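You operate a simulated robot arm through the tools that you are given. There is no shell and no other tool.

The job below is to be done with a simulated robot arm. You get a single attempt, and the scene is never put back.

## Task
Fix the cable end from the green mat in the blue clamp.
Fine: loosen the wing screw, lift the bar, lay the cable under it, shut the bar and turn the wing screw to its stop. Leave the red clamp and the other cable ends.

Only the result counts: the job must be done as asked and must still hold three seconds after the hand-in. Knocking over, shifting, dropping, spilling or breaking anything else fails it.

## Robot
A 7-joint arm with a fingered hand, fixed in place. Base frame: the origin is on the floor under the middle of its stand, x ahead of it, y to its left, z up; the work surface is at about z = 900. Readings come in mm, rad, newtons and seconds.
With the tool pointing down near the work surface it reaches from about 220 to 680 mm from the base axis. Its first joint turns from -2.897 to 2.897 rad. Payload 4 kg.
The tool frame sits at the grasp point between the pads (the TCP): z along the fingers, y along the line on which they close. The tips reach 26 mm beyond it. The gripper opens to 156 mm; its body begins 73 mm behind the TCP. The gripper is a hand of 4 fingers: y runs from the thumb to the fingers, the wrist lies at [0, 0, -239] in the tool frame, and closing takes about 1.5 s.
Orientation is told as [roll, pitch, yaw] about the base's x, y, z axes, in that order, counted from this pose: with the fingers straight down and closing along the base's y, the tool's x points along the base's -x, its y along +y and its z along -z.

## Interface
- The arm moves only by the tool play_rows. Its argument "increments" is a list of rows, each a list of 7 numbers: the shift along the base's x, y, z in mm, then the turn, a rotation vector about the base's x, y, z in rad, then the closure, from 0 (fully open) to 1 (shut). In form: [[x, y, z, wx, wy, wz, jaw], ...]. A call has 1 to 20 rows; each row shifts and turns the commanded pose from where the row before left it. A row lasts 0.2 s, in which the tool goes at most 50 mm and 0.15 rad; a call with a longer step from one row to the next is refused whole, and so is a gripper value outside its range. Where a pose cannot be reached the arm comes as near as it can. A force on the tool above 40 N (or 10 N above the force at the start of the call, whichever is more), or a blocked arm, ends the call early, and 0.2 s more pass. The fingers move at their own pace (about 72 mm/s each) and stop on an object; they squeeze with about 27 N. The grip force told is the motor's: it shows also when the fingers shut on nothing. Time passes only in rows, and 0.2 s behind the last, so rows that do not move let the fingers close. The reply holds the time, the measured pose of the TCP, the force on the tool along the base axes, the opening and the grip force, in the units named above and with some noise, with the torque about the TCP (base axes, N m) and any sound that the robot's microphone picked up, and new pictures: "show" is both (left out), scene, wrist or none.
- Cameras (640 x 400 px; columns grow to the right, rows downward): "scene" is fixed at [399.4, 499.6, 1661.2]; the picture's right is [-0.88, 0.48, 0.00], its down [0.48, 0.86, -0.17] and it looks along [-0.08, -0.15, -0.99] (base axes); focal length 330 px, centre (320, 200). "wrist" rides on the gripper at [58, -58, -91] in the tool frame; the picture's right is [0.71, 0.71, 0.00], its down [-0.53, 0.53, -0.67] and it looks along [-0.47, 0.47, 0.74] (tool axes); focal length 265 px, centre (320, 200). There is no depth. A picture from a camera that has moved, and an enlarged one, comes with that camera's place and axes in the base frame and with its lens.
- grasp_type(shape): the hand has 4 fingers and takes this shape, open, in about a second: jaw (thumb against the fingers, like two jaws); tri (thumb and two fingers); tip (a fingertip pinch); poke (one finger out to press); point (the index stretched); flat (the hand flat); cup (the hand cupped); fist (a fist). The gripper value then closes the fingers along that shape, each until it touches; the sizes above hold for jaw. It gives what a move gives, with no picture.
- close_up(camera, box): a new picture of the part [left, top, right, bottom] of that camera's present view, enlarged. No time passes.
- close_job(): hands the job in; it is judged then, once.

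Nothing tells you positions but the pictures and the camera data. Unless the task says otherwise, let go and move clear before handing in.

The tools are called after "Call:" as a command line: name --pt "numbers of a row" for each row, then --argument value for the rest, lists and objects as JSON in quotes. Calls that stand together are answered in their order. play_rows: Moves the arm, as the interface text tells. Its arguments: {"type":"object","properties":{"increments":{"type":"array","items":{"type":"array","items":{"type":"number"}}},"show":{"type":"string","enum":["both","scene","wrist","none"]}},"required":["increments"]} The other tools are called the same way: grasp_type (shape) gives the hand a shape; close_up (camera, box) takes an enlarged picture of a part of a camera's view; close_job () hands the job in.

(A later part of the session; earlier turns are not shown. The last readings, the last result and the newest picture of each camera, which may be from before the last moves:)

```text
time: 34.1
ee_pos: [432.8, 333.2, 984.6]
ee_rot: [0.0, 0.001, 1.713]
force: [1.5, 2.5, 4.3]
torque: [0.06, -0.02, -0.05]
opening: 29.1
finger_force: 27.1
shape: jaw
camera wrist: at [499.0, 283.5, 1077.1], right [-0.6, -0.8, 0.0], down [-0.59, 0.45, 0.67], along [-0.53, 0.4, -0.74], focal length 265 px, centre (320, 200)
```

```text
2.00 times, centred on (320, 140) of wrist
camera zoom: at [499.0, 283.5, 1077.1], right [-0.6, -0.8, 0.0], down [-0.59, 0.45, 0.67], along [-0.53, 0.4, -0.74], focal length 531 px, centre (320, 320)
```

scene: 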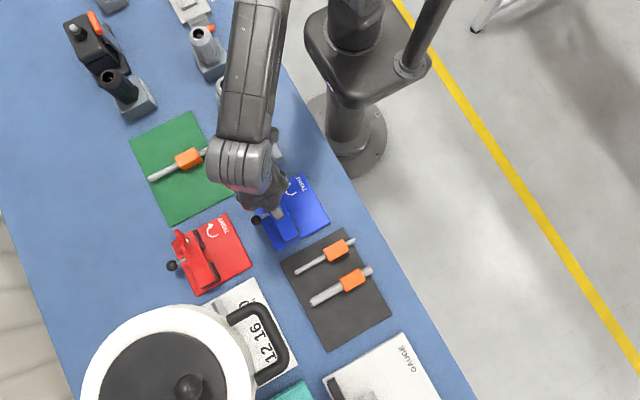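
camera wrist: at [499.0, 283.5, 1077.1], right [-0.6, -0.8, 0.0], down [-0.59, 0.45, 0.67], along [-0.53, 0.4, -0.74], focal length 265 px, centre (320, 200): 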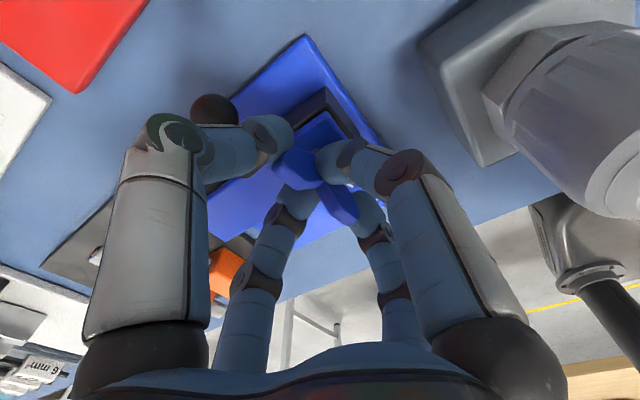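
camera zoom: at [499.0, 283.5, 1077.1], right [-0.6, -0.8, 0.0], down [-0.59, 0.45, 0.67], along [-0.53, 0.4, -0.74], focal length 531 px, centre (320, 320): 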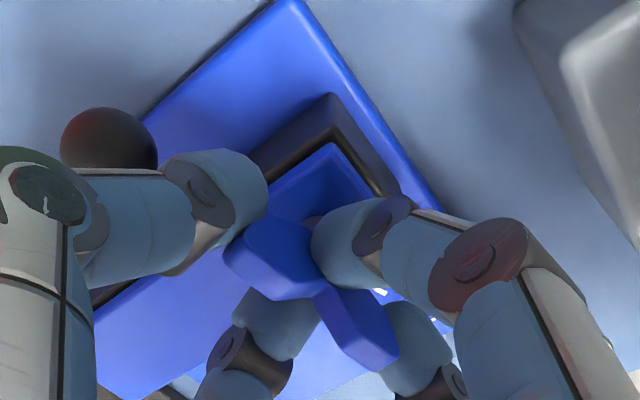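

The wing keeps following; I go on to yaw ≈2.9, which is within the tested range.

Call:
play_rows --pt "0 0 0 0 0 0.12 1" --pt "0 0 0 0 0 0.12 1" --pt "0 0 0 0 0 0.12 1" --pt "0 0 0 0 0 0.12 1" --pt "0 0 0 0 0 0.12 1" --pt "0 0 0 0 0 0.12 1" --pt "0 0 0 0 0 0.12 1" --pt "0 0 0 0 0 0.12 1" --pt "0 0 0 0 0 0.12 1" --pt "0 0 0 0 0 0.12 1" --show "wrist"

Call:
close_up --camera "wrist" --box '[200, 40, 440, 240]'

```text
time: 36.3
ee_pos: [433.3, 332.7, 985.3]
ee_rot: [-0.001, 0.0, 2.913]
force: [3.5, 5.9, 3.2]
torque: [0.15, -0.06, -0.03]
opening: 29.4
finger_force: 26.9
shape: jaw
camera wrist: at [502.9, 375.6, 1077.1], right [0.53, -0.85, 0.0], down [-0.63, -0.39, 0.67], along [-0.57, -0.35, -0.74], focal length 265 px, centre (320, 200)
```

wrist: 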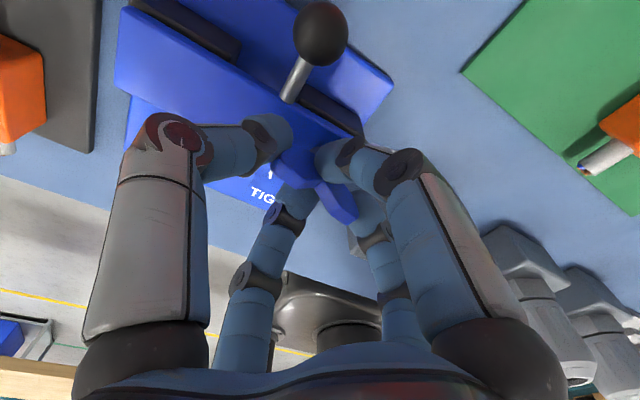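

```text
2.00 times, centred on (320, 140) of wrist
camera zoom: at [502.9, 375.6, 1077.1], right [0.53, -0.85, 0.0], down [-0.63, -0.39, 0.67], along [-0.57, -0.35, -0.74], focal length 531 px, centre (320, 320)
```

zoom: 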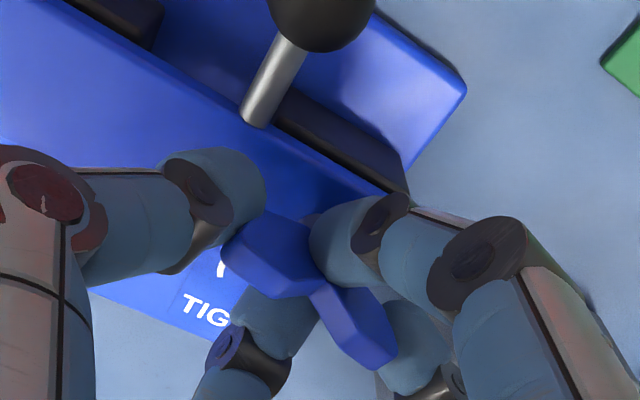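

No stop or click so far after about 2.9 rad. I open, lift clear of the wing, and check from above how much further the wrist can yaw.

Call:
play_rows --pt "0 0 0 0 0 0 0.5" --pt "0 0 0 0 0 0 0.5" --pt "0 0 0 0 0 0 0.5" --pt "0 0 0 0 0 0 0.5" --pt "0 0 20 0 0 0 0.5" --pt "0 0 20 0 0 0 0.5" --pt "0 0 20 0 0 0 0.5" --pt "0 0 20 0 0 0 0.5" --show "both"

Call:
play_rows --pt "0 0 0 0 0 0.15 0.5" --pt "0 0 0 0 0 0.15 0.5" --pt "0 0 0 0 0 0.15 0.5" --pt "0 0 0 0 0 0.15 0.5" --pt "0 0 0 0 0 0.15 0.5" --show "none"

```text
time: 38.1
ee_pos: [433.0, 330.5, 1064.5]
ee_rot: [-0.001, 0.001, 2.913]
force: [-0.4, 0.4, -0.3]
torque: [0.02, -0.02, -0.01]
opening: 77.6
finger_force: 0.1
shape: jaw
camera wrist: at [503.2, 374.4, 1157.7], right [0.53, -0.85, 0.0], down [-0.63, -0.39, 0.67], along [-0.57, -0.35, -0.74], focal length 265 px, centre (320, 200)
```

scene: 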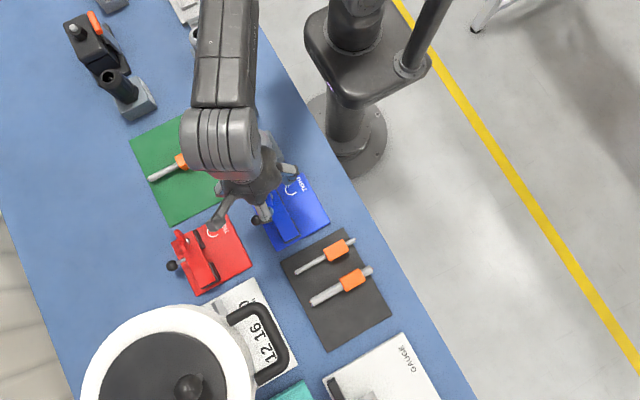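
wrist: 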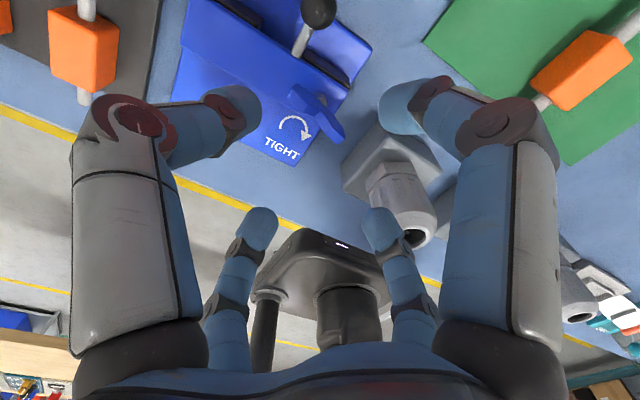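

```text
time: 39.3
ee_pos: [433.2, 331.9, 1065.4]
ee_rot: [0.0, 0.0, -2.619]
force: [1.3, -0.8, 0.6]
torque: [0.02, -0.03, 0.02]
opening: 77.7
finger_force: 0.0
shape: jaw
```

Call:
play_rows --pt "0 0 0 0 0 0.15 0.5" --pt "0 0 0 0 0 0.15 0.5" --pt "0 0 0 0 0 0.15 0.5" --pt "0 0 0 0 0 0.15 0.5" --pt "0 0 0 0 0 0.15 0.5" --pt "0 0 0 0 0 0.15 0.5" --show "wrist"

Call:
close_up --camera "wrist" --box '[180, 0, 460, 200]'

```text
time: 40.7
ee_pos: [433.5, 332.8, 1064.9]
ee_rot: [0.0, 0.0, -1.72]
force: [-0.1, 0.4, -0.9]
torque: [0.0, 0.0, -0.04]
opening: 77.8
finger_force: 0.1
shape: jaw
camera wrist: at [385.2, 398.2, 1156.3], right [0.8, 0.59, 0.0], down [0.44, -0.6, 0.67], along [0.4, -0.54, -0.74], focal length 265 px, centre (320, 200)
```

wrist: 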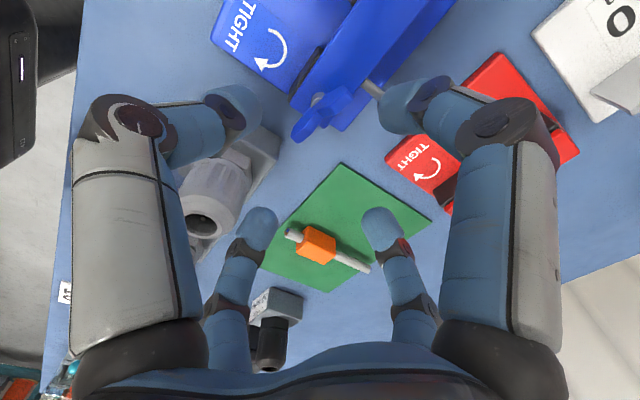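

```text
2.00 times, centred on (320, 100) of wrist
camera zoom: at [385.2, 398.2, 1156.3], right [0.8, 0.59, 0.0], down [0.44, -0.6, 0.67], along [0.4, -0.54, -0.74], focal length 531 px, centre (320, 400)
```

zoom: 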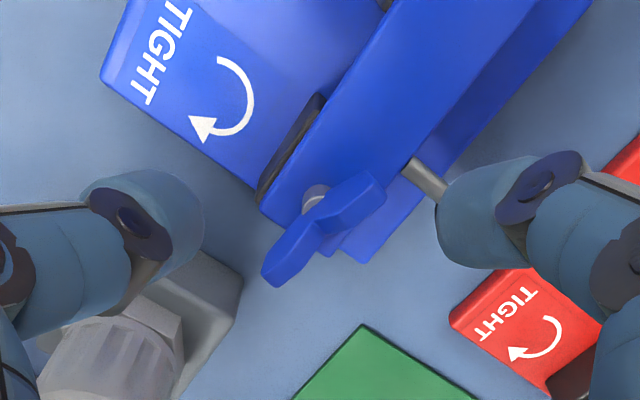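

The wrist reaches yaw 4.56, so it has about 5 rad of usable range. The wing now lies at about -0.21 rad. I rotate back to yaw -0.21 above it and regrip.

Call:
play_rows --pt "0 0 0 0 0 -0.149 0.5" --pt "0 0 0 0 0 -0.149 0.5" --pt "0 0 0 0 0 -0.149 0.5" --pt "0 0 0 0 0 -0.149 0.5" --pt "0 0 0 0 0 -0.149 0.5" --pt "0 0 0 0 0 -0.149 0.5" --pt "0 0 0 0 0 -0.149 0.5" --pt "0 0 0 0 0 -0.149 0.5" --pt "0 0 0 0 0 -0.149 0.5" --pt "0 0 0 0 0 -0.149 0.5" --pt "0 0 0 0 0 -0.149 0.5" --pt "0 0 0 0 0 -0.149 0.5" --pt "0 0 0 0 0 -0.149 0.5" --pt "0 0 0 0 0 -0.149 0.5" --pt "0 0 0 0 0 -0.149 0.5" --pt "0 0 0 0 0 -0.149 0.5" --show "none"

Call:
play_rows --pt "0 0 0 0 0 -0.149 0.5" --pt "0 0 0 0 0 -0.149 0.5" --pt "0 0 0 0 0 -0.149 0.5" --pt "0 0 0 0 0 -0.149 0.5" --pt "0 0 0 0 0 -0.149 0.5" --pt "0 0 0 0 0 -0.149 0.5" --pt "0 0 0 0 0 -0.149 0.5" --pt "0 0 0 0 0 -0.149 0.5" --pt "0 0 0 0 0 -0.149 0.5" --pt "0 0 0 0 0 -0.149 0.5" --pt "0 0 0 0 0 -0.149 0.5" --pt "0 0 0 0 0 -0.149 0.5" --pt "0 0 0 0 0 -0.149 0.5" --pt "0 0 0 0 0 -0.149 0.5" --pt "0 0 0 0 0 -0.149 0.5" --pt "0 0 0 0 0 -0.149 0.5" --show "wrist"

```text
time: 44.1
ee_pos: [433.1, 332.6, 1064.6]
ee_rot: [0.001, 0.0, 2.173]
force: [-0.3, -0.5, -0.1]
torque: [-0.02, 0.0, 0.0]
opening: 77.7
finger_force: 0.1
shape: jaw
```

```text
time: 47.5
ee_pos: [433.0, 332.5, 1063.5]
ee_rot: [-0.001, -0.002, -0.212]
force: [0.0, 0.9, -0.4]
torque: [0.01, 0.05, -0.04]
opening: 77.7
finger_force: 0.0
shape: jaw
camera wrist: at [364.5, 287.8, 1156.2], right [-0.54, 0.84, 0.0], down [0.63, 0.4, 0.67], along [0.56, 0.36, -0.74], focal length 265 px, centre (320, 200)
```

wrist: 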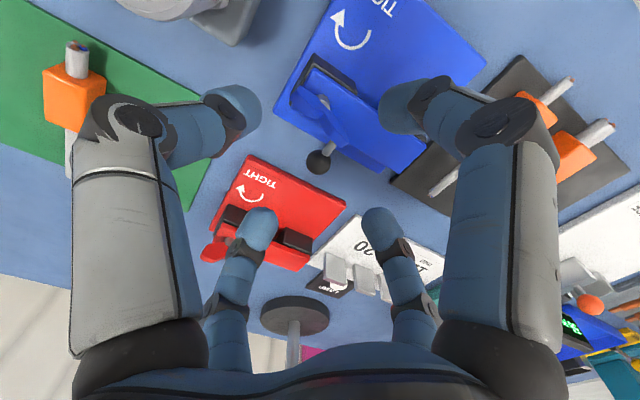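

I lower around the wing again and grip.

Call:
play_rows --pt "0 0 -16 0 0 0 0.5" --pt "0 0 -16 0 0 0 0.5" --pt "0 0 -16 0 0 0 0.5" --pt "0 0 -15 0 0 0 0.5" --pt "0 0 -15 0 0 0 0.5" --pt "0 0 0 0 0 0 0.5" --show "none"

Call:
play_rows --pt "0 0 0 0 0 0 1" --pt "0 0 0 0 0 0 1" --pt "0 0 0 0 0 0 1" --pt "0 0 0 0 0 0 1" --pt "0 0 0 0 0 0 1" --show "wrist"

Call:
close_up --camera "wrist" --box '[200, 40, 440, 240]'

```text
time: 48.9
ee_pos: [433.1, 332.2, 985.6]
ee_rot: [0.001, 0.002, -0.209]
force: [0.2, 0.1, 0.5]
torque: [-0.01, 0.0, -0.01]
opening: 77.6
finger_force: 0.1
shape: jaw
```

```text
time: 50.1
ee_pos: [433.4, 333.2, 985.6]
ee_rot: [0.002, -0.001, -0.21]
force: [-0.6, 1.5, -0.4]
torque: [0.04, -0.03, 0.01]
opening: 28.7
finger_force: 26.8
shape: jaw
camera wrist: at [364.8, 288.3, 1077.4], right [-0.54, 0.84, 0.0], down [0.62, 0.4, 0.67], along [0.56, 0.36, -0.74], focal length 265 px, centre (320, 200)
```

wrist: 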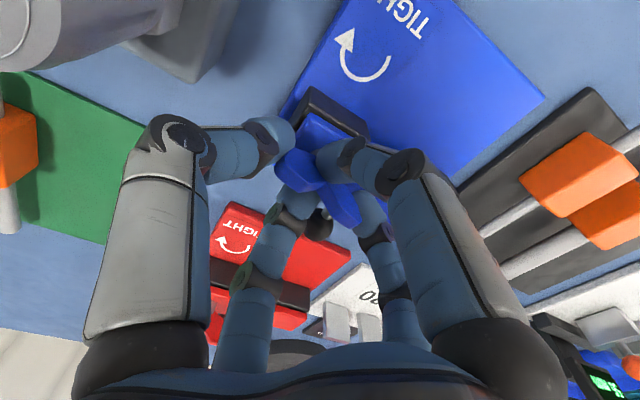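

```text
2.00 times, centred on (320, 140) of wrist
camera zoom: at [364.8, 288.3, 1077.4], right [-0.54, 0.84, 0.0], down [0.62, 0.4, 0.67], along [0.56, 0.36, -0.74], focal length 531 px, centre (320, 320)
```

zoom: 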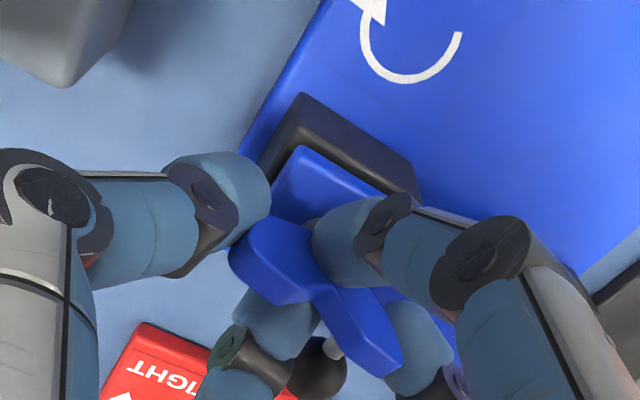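

Gripped again. I keep turning counter-clockwise and watch torque and sounds.

Call:
play_rows --pt "0 0 0 0 0 0.13 1" --pt "0 0 0 0 0 0.13 1" --pt "0 0 0 0 0 0.13 1" --pt "0 0 0 0 0 0.13 1" --pt "0 0 0 0 0 0.13 1" --pt "0 0 0 0 0 0.13 1" --pt "0 0 0 0 0 0.13 1" --pt "0 0 0 0 0 0.13 1" --pt "0 0 0 0 0 0.13 1" --pt "0 0 0 0 0 0.13 1" --show "wrist"

Call:
close_up --camera "wrist" --box '[200, 40, 440, 240]'

```text
time: 52.3
ee_pos: [434.6, 331.6, 987.5]
ee_rot: [-0.002, 0.0, 1.093]
force: [1.7, 12.1, -5.0]
torque: [0.12, -0.16, 0.0]
opening: 22.3
finger_force: 27.4
shape: jaw
camera wrist: at [459.3, 254.9, 1078.1], right [-0.95, -0.3, 0.0], down [-0.22, 0.71, 0.67], along [-0.2, 0.64, -0.74], focal length 265 px, centre (320, 200)
```

wrist: 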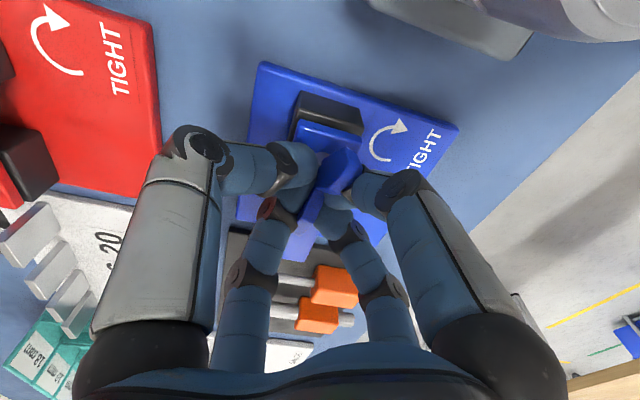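

```text
2.00 times, centred on (320, 140) of wrist
camera zoom: at [459.3, 254.9, 1078.1], right [-0.95, -0.3, 0.0], down [-0.22, 0.71, 0.67], along [-0.2, 0.64, -0.74], focal length 531 px, centre (320, 320)
```

zoom: 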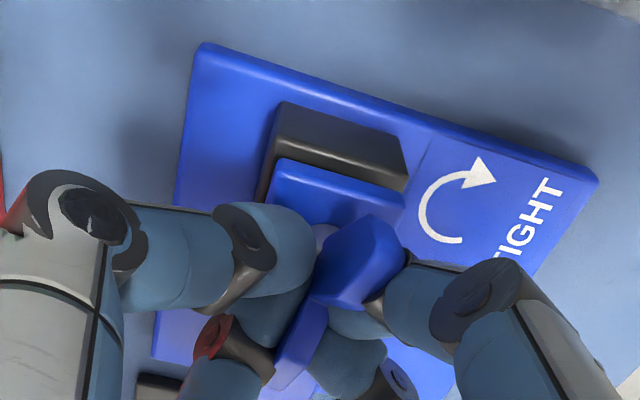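

The wing stayed at about -0.16 rad while the hand turned around it, so the screw has reached its loosened end stop after roughly half a turn. I open, lift and look at the clamp.

Call:
play_rows --pt "0 0 0 0 0 0 0.5" --pt "0 0 0 0 0 0 0.5" --pt "0 0 0 0 0 0 0.5" --pt "0 0 0 0 0 0 0.5" --pt "0 0 20 0 0 0 0.5" --pt "0 0 20 0 0 0 0.5" --pt "0 0 20 0 0 0 0.5" --pt "0 0 20 0 0 0 0.5" --pt "0 0 0 0 0 0 0.5" --show "both"

Call:
close_up --camera "wrist" --box '[200, 0, 480, 200]'

```text
time: 54.3
ee_pos: [432.1, 332.0, 1064.2]
ee_rot: [0.003, 0.001, 1.09]
force: [-0.1, -0.8, 0.9]
torque: [-0.02, -0.01, -0.01]
opening: 77.4
finger_force: 0.2
shape: jaw
camera wrist: at [458.0, 253.6, 1156.9], right [-0.95, -0.3, 0.0], down [-0.22, 0.71, 0.67], along [-0.2, 0.64, -0.74], focal length 265 px, centre (320, 200)
```

scene: 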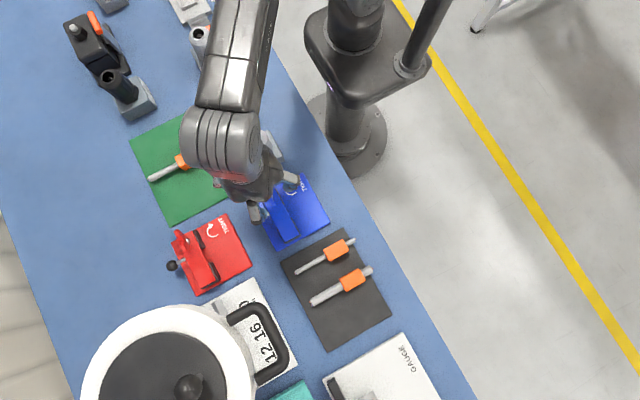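
wrist: 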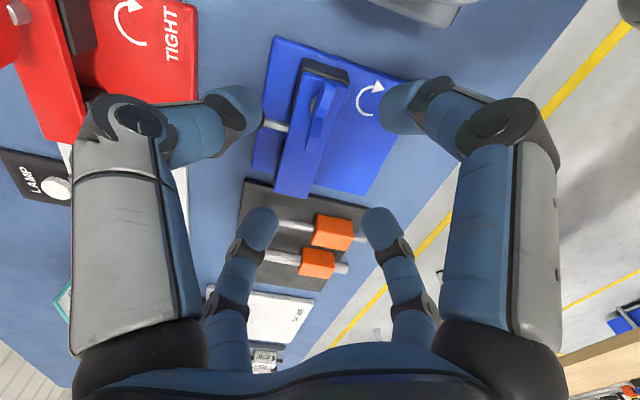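

```text
2.00 times, centred on (340, 100) of wrist
camera zoom: at [458.0, 253.6, 1156.9], right [-0.95, -0.3, 0.0], down [-0.22, 0.71, 0.67], along [-0.2, 0.64, -0.74], focal length 531 px, centre (280, 400)
```

zoom: 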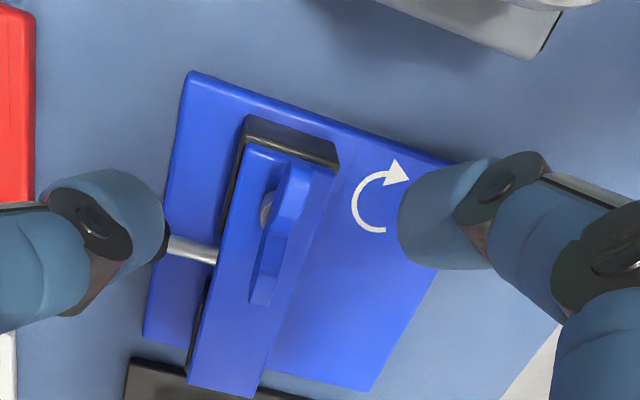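

The wing is parallel to y again, so it made about half a turn to its loosened stop. Next is the ball handle at about (484, 364, 943). I move above it at yaw 0.785, so the four fingers can surround the ball diagonally and clear the bar, and look.

Call:
play_rows --pt "10 6 0 0 0 -0.1 0.5" --pt "10 6 0 0 0 -0.1 0.5" --pt "10 6 0 0 0 -0.105 0.5" --pt "12 7 0 0 0 0 0.5" --pt "12 7 0 0 0 0 0.5" --pt "0 0 -10 0 0 0 0.5" --pt "0 0 0 0 0 0 0.5" --show "both"

Call:
close_up --camera "wrist" --box '[200, 0, 440, 200]'

Call:
close_up --camera "scene" --box '[220, 150, 360, 250]'

```text
time: 55.9
ee_pos: [487.3, 364.0, 1057.3]
ee_rot: [0.0, 0.0, 0.786]
force: [-0.2, 0.3, -0.5]
torque: [0.02, 0.04, 0.02]
opening: 77.6
finger_force: 0.1
shape: jaw
camera wrist: at [488.5, 281.7, 1149.2], right [-1.0, 0.0, 0.0], down [0.0, 0.74, 0.67], along [0.0, 0.67, -0.74], focal length 265 px, centre (320, 200)
```

scene: 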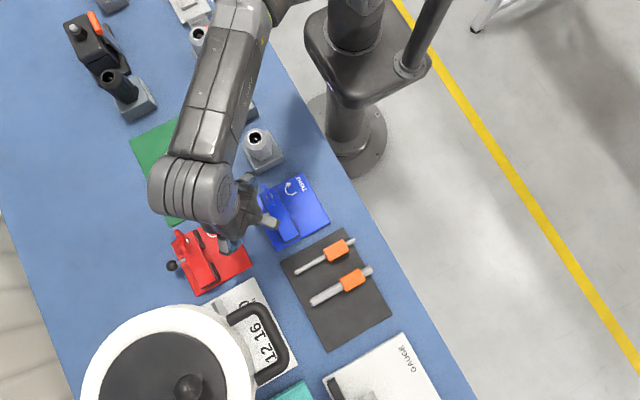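
wrist: 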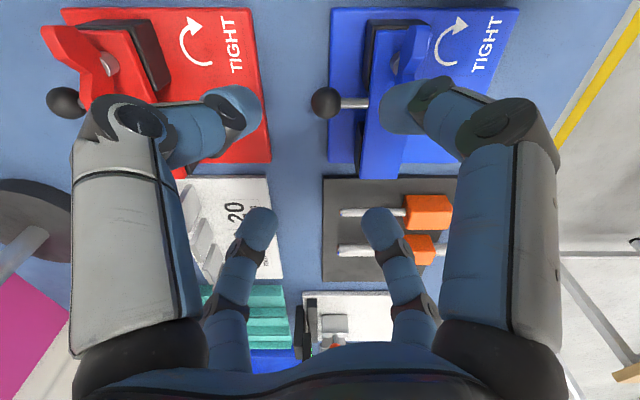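

```text
2.00 times, centred on (320, 100) of wrist
camera zoom: at [488.5, 281.7, 1149.2], right [-1.0, 0.0, 0.0], down [0.0, 0.74, 0.67], along [0.0, 0.67, -0.74], focal length 531 px, centre (320, 400)
```

zoom: 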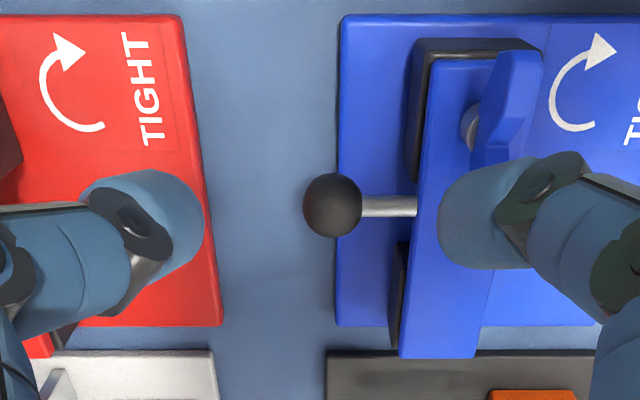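

```text
4.00 times, centred on (290, 200) of scene
camera zoom: at [399.4, 499.6, 1661.2], right [-0.88, 0.48, 0.0], down [0.48, 0.86, -0.17], along [-0.08, -0.15, -0.99], focal length 1322 px, centre (440, 200)
```

zoom: 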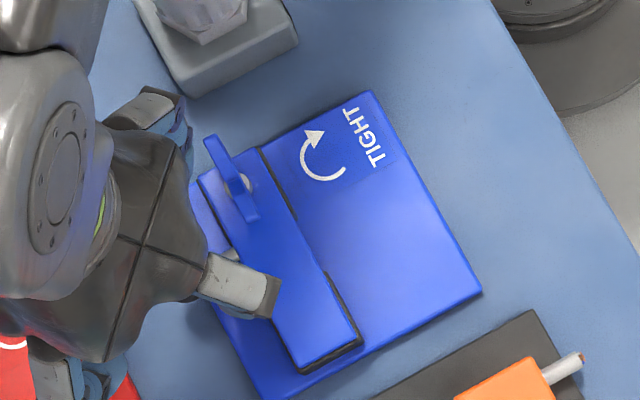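

The ball is clearly visible at (484, 364.5, 943) with radius about 11. I narrow the hand to about 36 mm opening and descend diagonally around the ball in stages.

Call:
play_rows --pt "0 0 0 0 0 0 0.77" --pt "0 0 0 0 0 0 0.77" --pt "0 0 -15 0 0 0 0.77" --pt "0 0 -15 0 0 0 0.77" --pt "0 0 -15 0 0 0 0.77" --pt "0 0 -15 0 0 0 0.77" --pt "0 0 -12 0 0 0 0.77" --pt "0 0 0 0 0 0 0.77" --show "wrist"

Call:
close_up --camera "wrist" --box '[200, 40, 440, 240]'

```text
time: 57.7
ee_pos: [487.1, 364.0, 985.4]
ee_rot: [0.0, -0.001, 0.787]
force: [-0.1, 0.4, -0.3]
torque: [0.0, -0.01, 0.02]
opening: 36.0
finger_force: 0.0
shape: jaw
camera wrist: at [487.7, 281.9, 1076.7], right [-1.0, 0.0, 0.0], down [0.0, 0.74, 0.67], along [0.0, 0.67, -0.74], focal length 265 px, centre (320, 200)
```

wrist: 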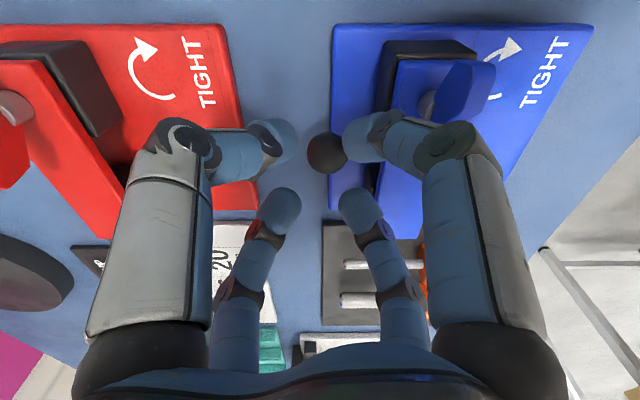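

```text
2.00 times, centred on (320, 140) of wrist
camera zoom: at [487.7, 281.9, 1076.7], right [-1.0, 0.0, 0.0], down [0.0, 0.74, 0.67], along [0.0, 0.67, -0.74], focal length 531 px, centre (320, 320)
```

zoom: 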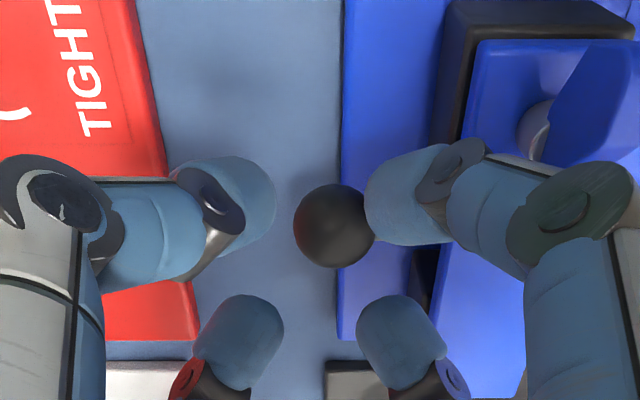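

The ball is centred between the fingertips. I narrow slightly more and rotate a touch, to keep the rear knuckle away from the wing, then descend to TCP z≈958.

Call:
play_rows --pt "-0.5 0.5 0 0 0 0.14 0.8" --pt "0 0 -7 0 0 0 0.8" --pt "0 0 -7 0 0 0 0.8" --pt "0 0 -7 0 0 0 0.8" --pt "0 0 -6 0 0 0 0.8" --pt "0 0 0 0 0 0 0.8" --show "wrist"

Call:
close_up --camera "wrist" --box '[200, 40, 440, 240]'

```text
time: 59.1
ee_pos: [486.1, 364.7, 959.3]
ee_rot: [0.001, 0.001, 0.926]
force: [2.6, -0.3, 4.4]
torque: [0.12, 0.12, -0.05]
opening: 31.3
finger_force: 0.0
shape: jaw
camera wrist: at [498.4, 284.4, 1050.6], right [-0.99, -0.14, 0.0], down [-0.1, 0.74, 0.67], along [-0.09, 0.66, -0.74], focal length 265 px, centre (320, 200)
```

wrist: 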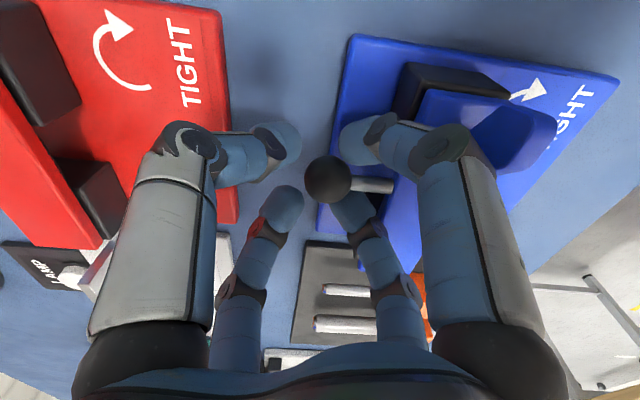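

```text
2.00 times, centred on (320, 140) of wrist
camera zoom: at [498.4, 284.4, 1050.6], right [-0.99, -0.14, 0.0], down [-0.1, 0.74, 0.67], along [-0.09, 0.66, -0.74], focal length 531 px, centre (320, 320)
```

zoom: 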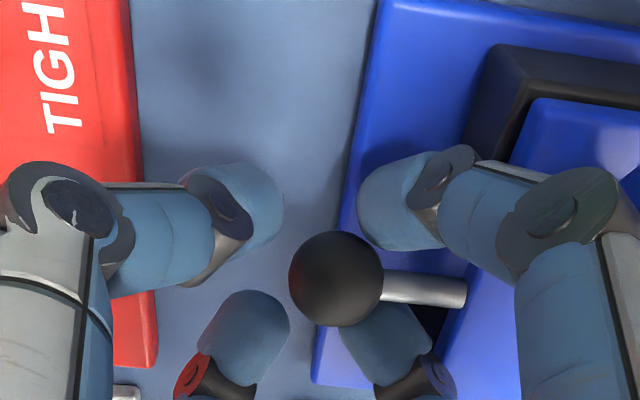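

A slight force shows one fingertip brushing the bar's edge. Closing onto the ball pulls it away from the bar, so I close now.

Call:
play_rows --pt "0 0 0 0 0 0 0.86" --pt "0 0 0 0 0 0 1" --pt "0 0 0 0 0 0 1" --pt "0 0 0 0 0 0 1" --show "wrist"

Call:
close_up --camera "wrist" --box '[200, 40, 440, 240]'

```text
time: 60.1
ee_pos: [486.1, 366.1, 958.5]
ee_rot: [0.0, 0.003, 0.926]
force: [0.9, -0.5, -2.8]
torque: [-0.05, -0.03, 0.03]
opening: 15.2
finger_force: 27.4
shape: jaw
camera wrist: at [498.3, 284.4, 1050.3], right [-0.99, -0.14, 0.0], down [-0.1, 0.74, 0.67], along [-0.09, 0.66, -0.74], focal length 265 px, centre (320, 200)
```

wrist: 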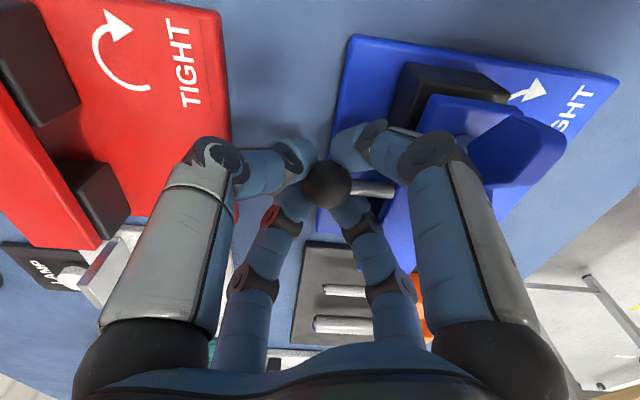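

```text
2.00 times, centred on (320, 140) of wrist
camera zoom: at [498.3, 284.4, 1050.3], right [-0.99, -0.14, 0.0], down [-0.1, 0.74, 0.67], along [-0.09, 0.66, -0.74], focal length 531 px, centre (320, 320)
```

zoom: 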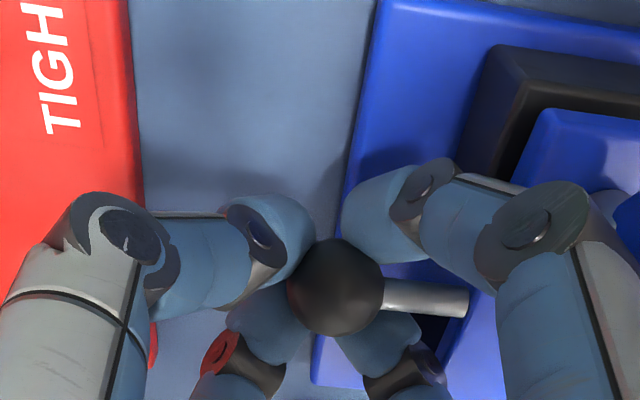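

The fingertips have closed under the ball, so it is held from below. I lift a little and check the force.

Call:
play_rows --pt "0 0 3 0 0 0 1" --pt "0 0.3 3 0 0 0 1" --pt "0 0.4 3 0 0 0 1" --pt "0 0 0 0 0 0 1" --show "both"

Call:
close_up --camera "wrist" --box '[200, 40, 480, 240]'

Call:
close_up --camera "scene" --box '[220, 150, 360, 250]'

```text
time: 61.1
ee_pos: [486.8, 365.4, 967.4]
ee_rot: [0.0, 0.001, 0.926]
force: [0.6, 0.2, -5.8]
torque: [-0.29, -0.03, 0.05]
opening: 15.3
finger_force: 27.0
shape: jaw
camera wrist: at [498.6, 284.1, 1059.4], right [-0.99, -0.14, 0.0], down [-0.1, 0.74, 0.67], along [-0.09, 0.66, -0.74], focal length 265 px, centre (320, 200)
```

scene: 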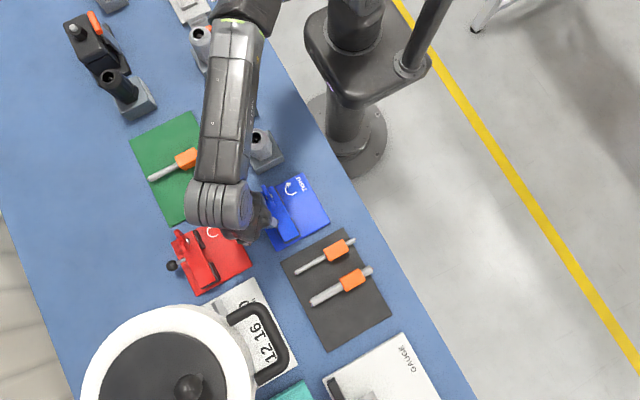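
wrist: 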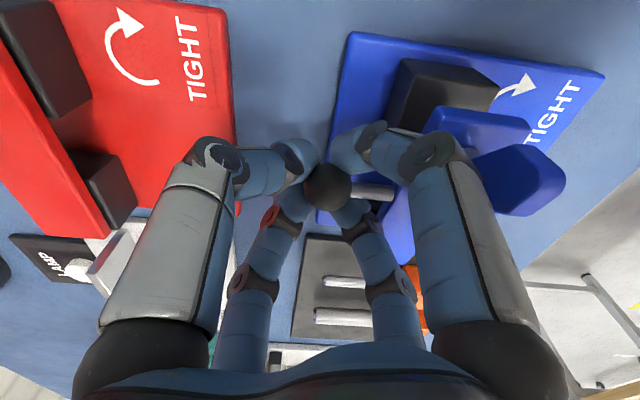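

```text
2.00 times, centred on (340, 140) of wrist
camera zoom: at [498.6, 284.1, 1059.4], right [-0.99, -0.14, 0.0], down [-0.1, 0.74, 0.67], along [-0.09, 0.66, -0.74], focal length 531 px, centre (280, 320)
```

zoom: 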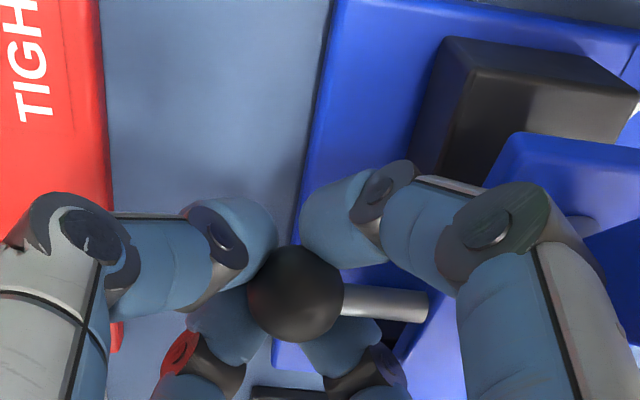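

```text
4.00 times, centred on (290, 200) of scene
camera zoom: at [399.4, 499.6, 1661.2], right [-0.88, 0.48, 0.0], down [0.48, 0.86, -0.17], along [-0.08, -0.15, -0.99], focal length 1322 px, centre (440, 200)
```

zoom: 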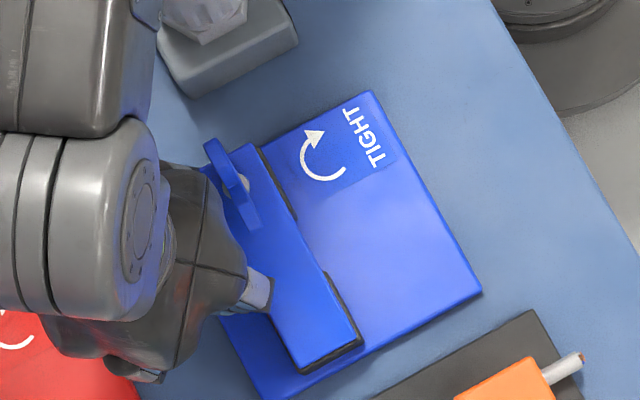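

The bar's free end is rising and uncovers the black post, so the hinge is at the +y end. I continue along the arc.

Call:
play_rows --pt "0 1.0 6.4 0 0 0 1" --pt "0 1.9 6.7 0 0 0 1" --pt "0 2.5 6.5 0 0 0 1" --pt "0 3.2 6.3 0 0 0 1" --pt "0 0 0 0 0 0 1" --show "both"

Call:
close_up --camera "wrist" --box '[200, 40, 480, 240]'

Call:
close_up --camera "scene" --box '[220, 150, 360, 250]'

```text
time: 62.3
ee_pos: [486.1, 375.6, 992.4]
ee_rot: [0.001, 0.002, 0.924]
force: [0.1, 3.4, -3.2]
torque: [-0.05, 0.0, -0.07]
opening: 13.2
finger_force: 26.9
shape: jaw
camera wrist: at [499.0, 294.6, 1084.1], right [-0.99, -0.14, 0.0], down [-0.1, 0.74, 0.67], along [-0.09, 0.66, -0.74], focal length 265 px, centre (320, 200)
```

scene: 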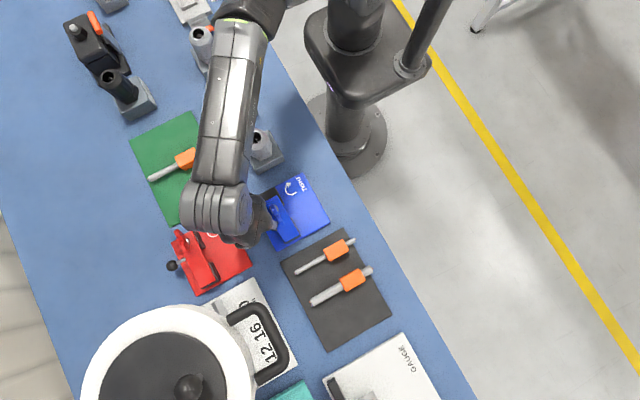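
wrist: 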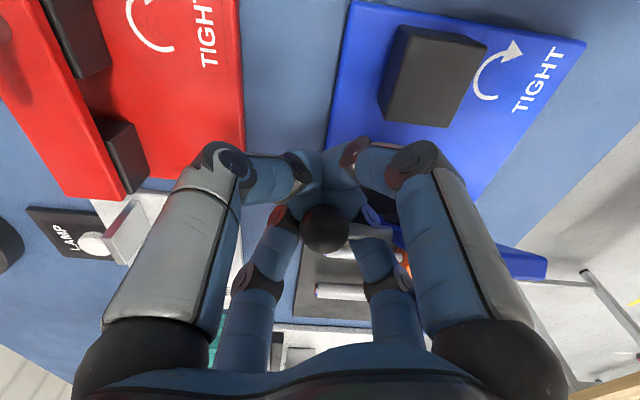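

```text
2.00 times, centred on (340, 140) of wrist
camera zoom: at [499.0, 294.6, 1084.1], right [-0.99, -0.14, 0.0], down [-0.1, 0.74, 0.67], along [-0.09, 0.66, -0.74], focal length 531 px, centre (280, 320)
```

zoom: 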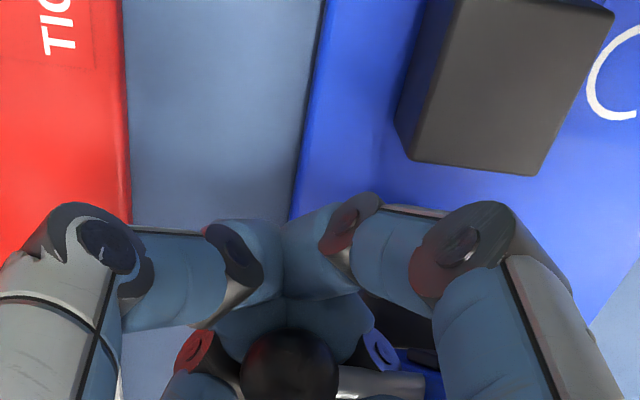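

```text
4.00 times, centred on (290, 200) of scene
camera zoom: at [399.4, 499.6, 1661.2], right [-0.88, 0.48, 0.0], down [0.48, 0.86, -0.17], along [-0.08, -0.15, -0.99], focal length 1322 px, centre (440, 200)
```

zoom: 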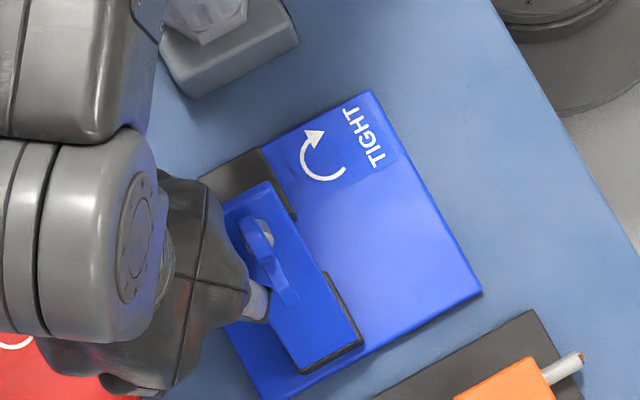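

The bar is about 42° up and the ball sits in the cage of the fingers, slightly ahead of the hand. I follow along the arc, now mainly in +y.

Call:
play_rows --pt "0 6 2 0 0 0 1" --pt "0 6.5 3 0 0 0 1" --pt "0 7 3 0 0 0 1" --pt "0 0 0 0 0 0 1" --show "both"

Call:
close_up --camera "wrist" --box '[200, 80, 480, 280]'

Call:
close_up --camera "scene" --box '[220, 150, 360, 250]'

```text
time: 63.3
ee_pos: [487.8, 394.3, 1000.9]
ee_rot: [0.0, 0.002, 0.925]
force: [-0.9, -0.5, 0.4]
torque: [0.02, -0.01, 0.02]
opening: 13.2
finger_force: 26.9
shape: jaw
camera wrist: at [499.8, 313.2, 1092.8], right [-0.99, -0.14, 0.0], down [-0.1, 0.74, 0.67], along [-0.09, 0.66, -0.74], focal length 265 px, centre (320, 200)
```

scene: 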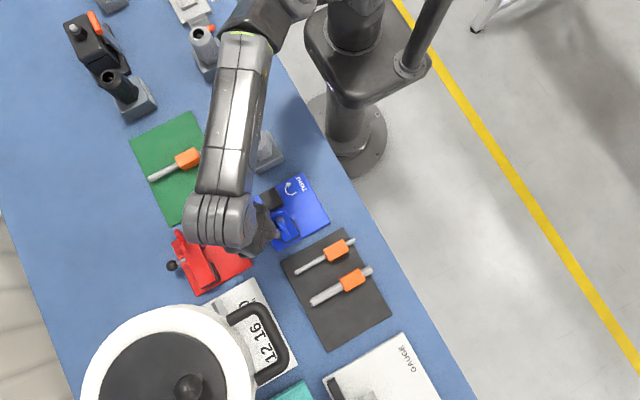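
wrist: 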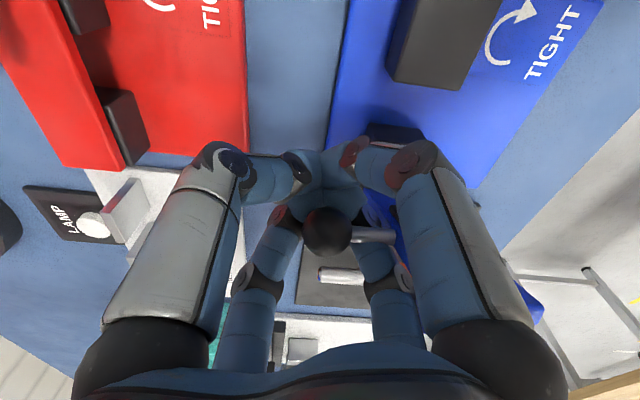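

```text
2.00 times, centred on (340, 180) of wrist
camera zoom: at [499.8, 313.2, 1092.8], right [-0.99, -0.14, 0.0], down [-0.1, 0.74, 0.67], along [-0.09, 0.66, -0.74], focal length 531 px, centre (280, 240)
```

zoom: 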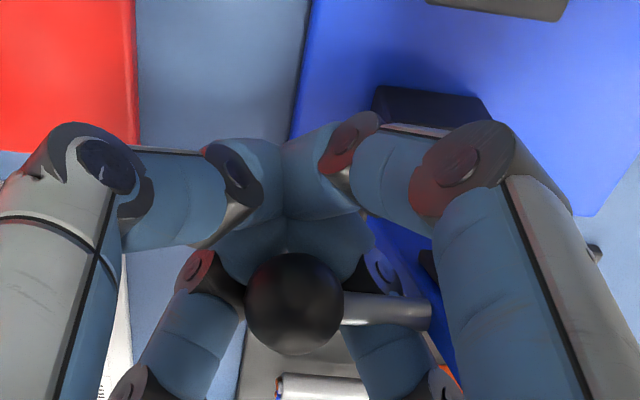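

```text
4.00 times, centred on (290, 200) of scene
camera zoom: at [399.4, 499.6, 1661.2], right [-0.88, 0.48, 0.0], down [0.48, 0.86, -0.17], along [-0.08, -0.15, -0.99], focal length 1322 px, centre (440, 200)
```

zoom: 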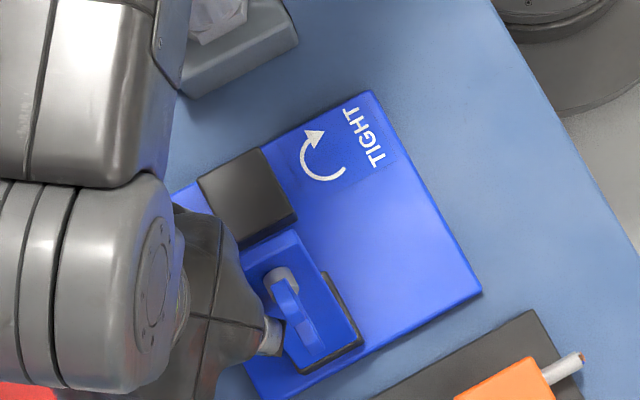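

The bar is about 60° up with almost no load on the hand. I continue toward and past vertical in small steps.

Call:
play_rows --pt "0 6 1.5 0 0 0 1" --pt "0 6 1 0 0 0 1" --pt "0 6 0.5 0 0 0 1" --pt "0 0 0 0 0 0 1" --show "both"

Call:
close_up --camera "scene" --box '[220, 150, 360, 250]'

Call:
close_up --camera "wrist" --box '[240, 120, 460, 280]'

```text
time: 64.3
ee_pos: [488.4, 411.8, 1004.2]
ee_rot: [-0.001, 0.0, 0.926]
force: [0.0, 0.0, -0.3]
torque: [0.0, 0.02, 0.03]
opening: 13.3
finger_force: 27.0
shape: jaw
camera wrist: at [500.2, 331.0, 1095.7], right [-0.99, -0.14, 0.0], down [-0.1, 0.74, 0.67], along [-0.09, 0.66, -0.74], focal length 265 px, centre (320, 200)
```

scene: 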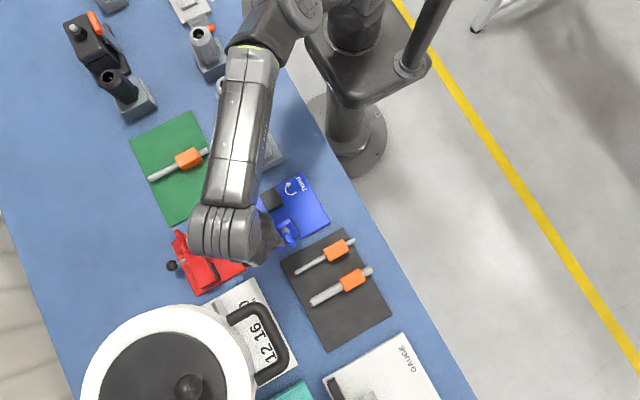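
wrist: 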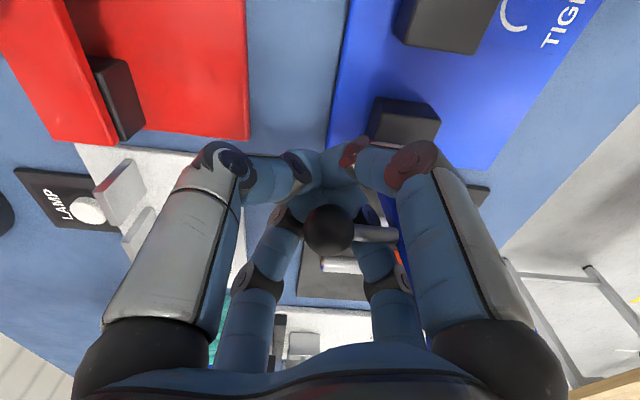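

```text
4.00 times, centred on (290, 200) of scene
camera zoom: at [399.4, 499.6, 1661.2], right [-0.88, 0.48, 0.0], down [0.48, 0.86, -0.17], along [-0.08, -0.15, -0.99], focal length 1322 px, centre (440, 200)
```

zoom: 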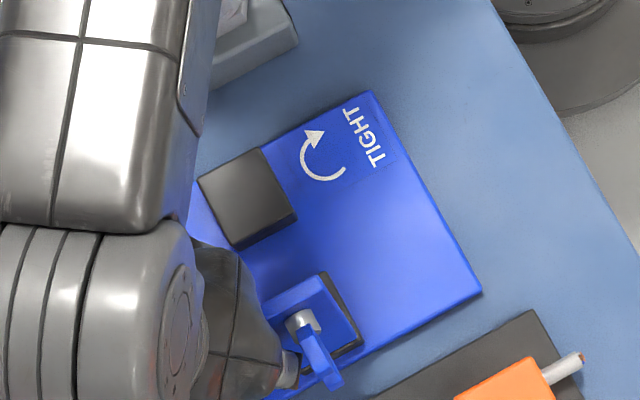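

```text
2.50 times, centred on (350, 200) of wrist
camera zoom: at [500.2, 331.0, 1095.7], right [-0.99, -0.14, 0.0], down [-0.1, 0.74, 0.67], along [-0.09, 0.66, -0.74], focal length 664 px, centre (245, 200)
```

zoom: 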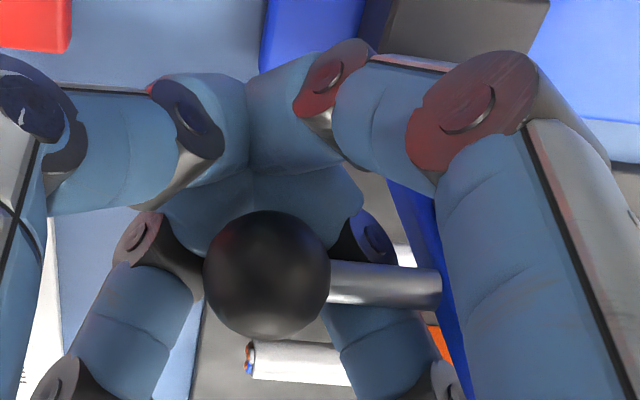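

The bar is at about 72° and unloaded. I push on past vertical.

Call:
play_rows --pt "0 6 0.5 0 0 0 1" --pt "0 6 0 0 0 0 1" --pt "0 6 -0.5 0 0 0 1" --pt "0 0 0 0 0 0 1" --show "both"

Call:
close_up --camera "scene" --box '[220, 150, 360, 250]'

```text
time: 65.3
ee_pos: [485.9, 430.6, 1004.2]
ee_rot: [-0.001, 0.002, 0.924]
force: [-0.2, -0.4, -0.2]
torque: [-0.03, 0.01, 0.05]
opening: 13.1
finger_force: 26.4
shape: jaw
camera wrist: at [498.9, 348.9, 1095.6], right [-0.99, -0.14, 0.0], down [-0.1, 0.74, 0.67], along [-0.09, 0.66, -0.74], focal length 265 px, centre (320, 200)
```

scene: 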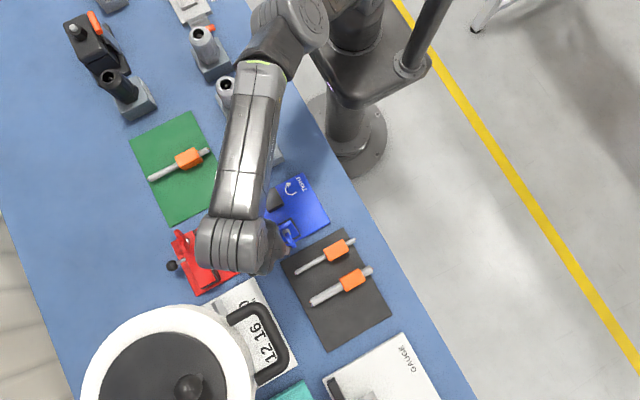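
wrist: 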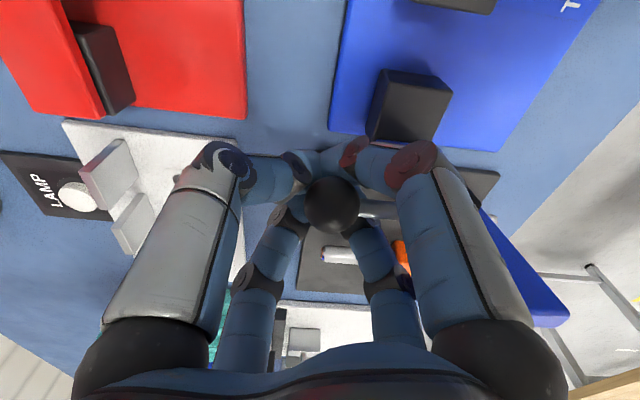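

```text
4.00 times, centred on (290, 200) of scene
camera zoom: at [399.4, 499.6, 1661.2], right [-0.88, 0.48, 0.0], down [0.48, 0.86, -0.17], along [-0.08, -0.15, -0.99], focal length 1322 px, centre (440, 200)
```

zoom: 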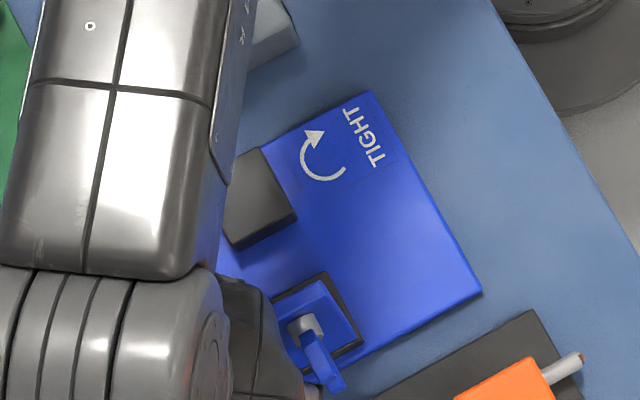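

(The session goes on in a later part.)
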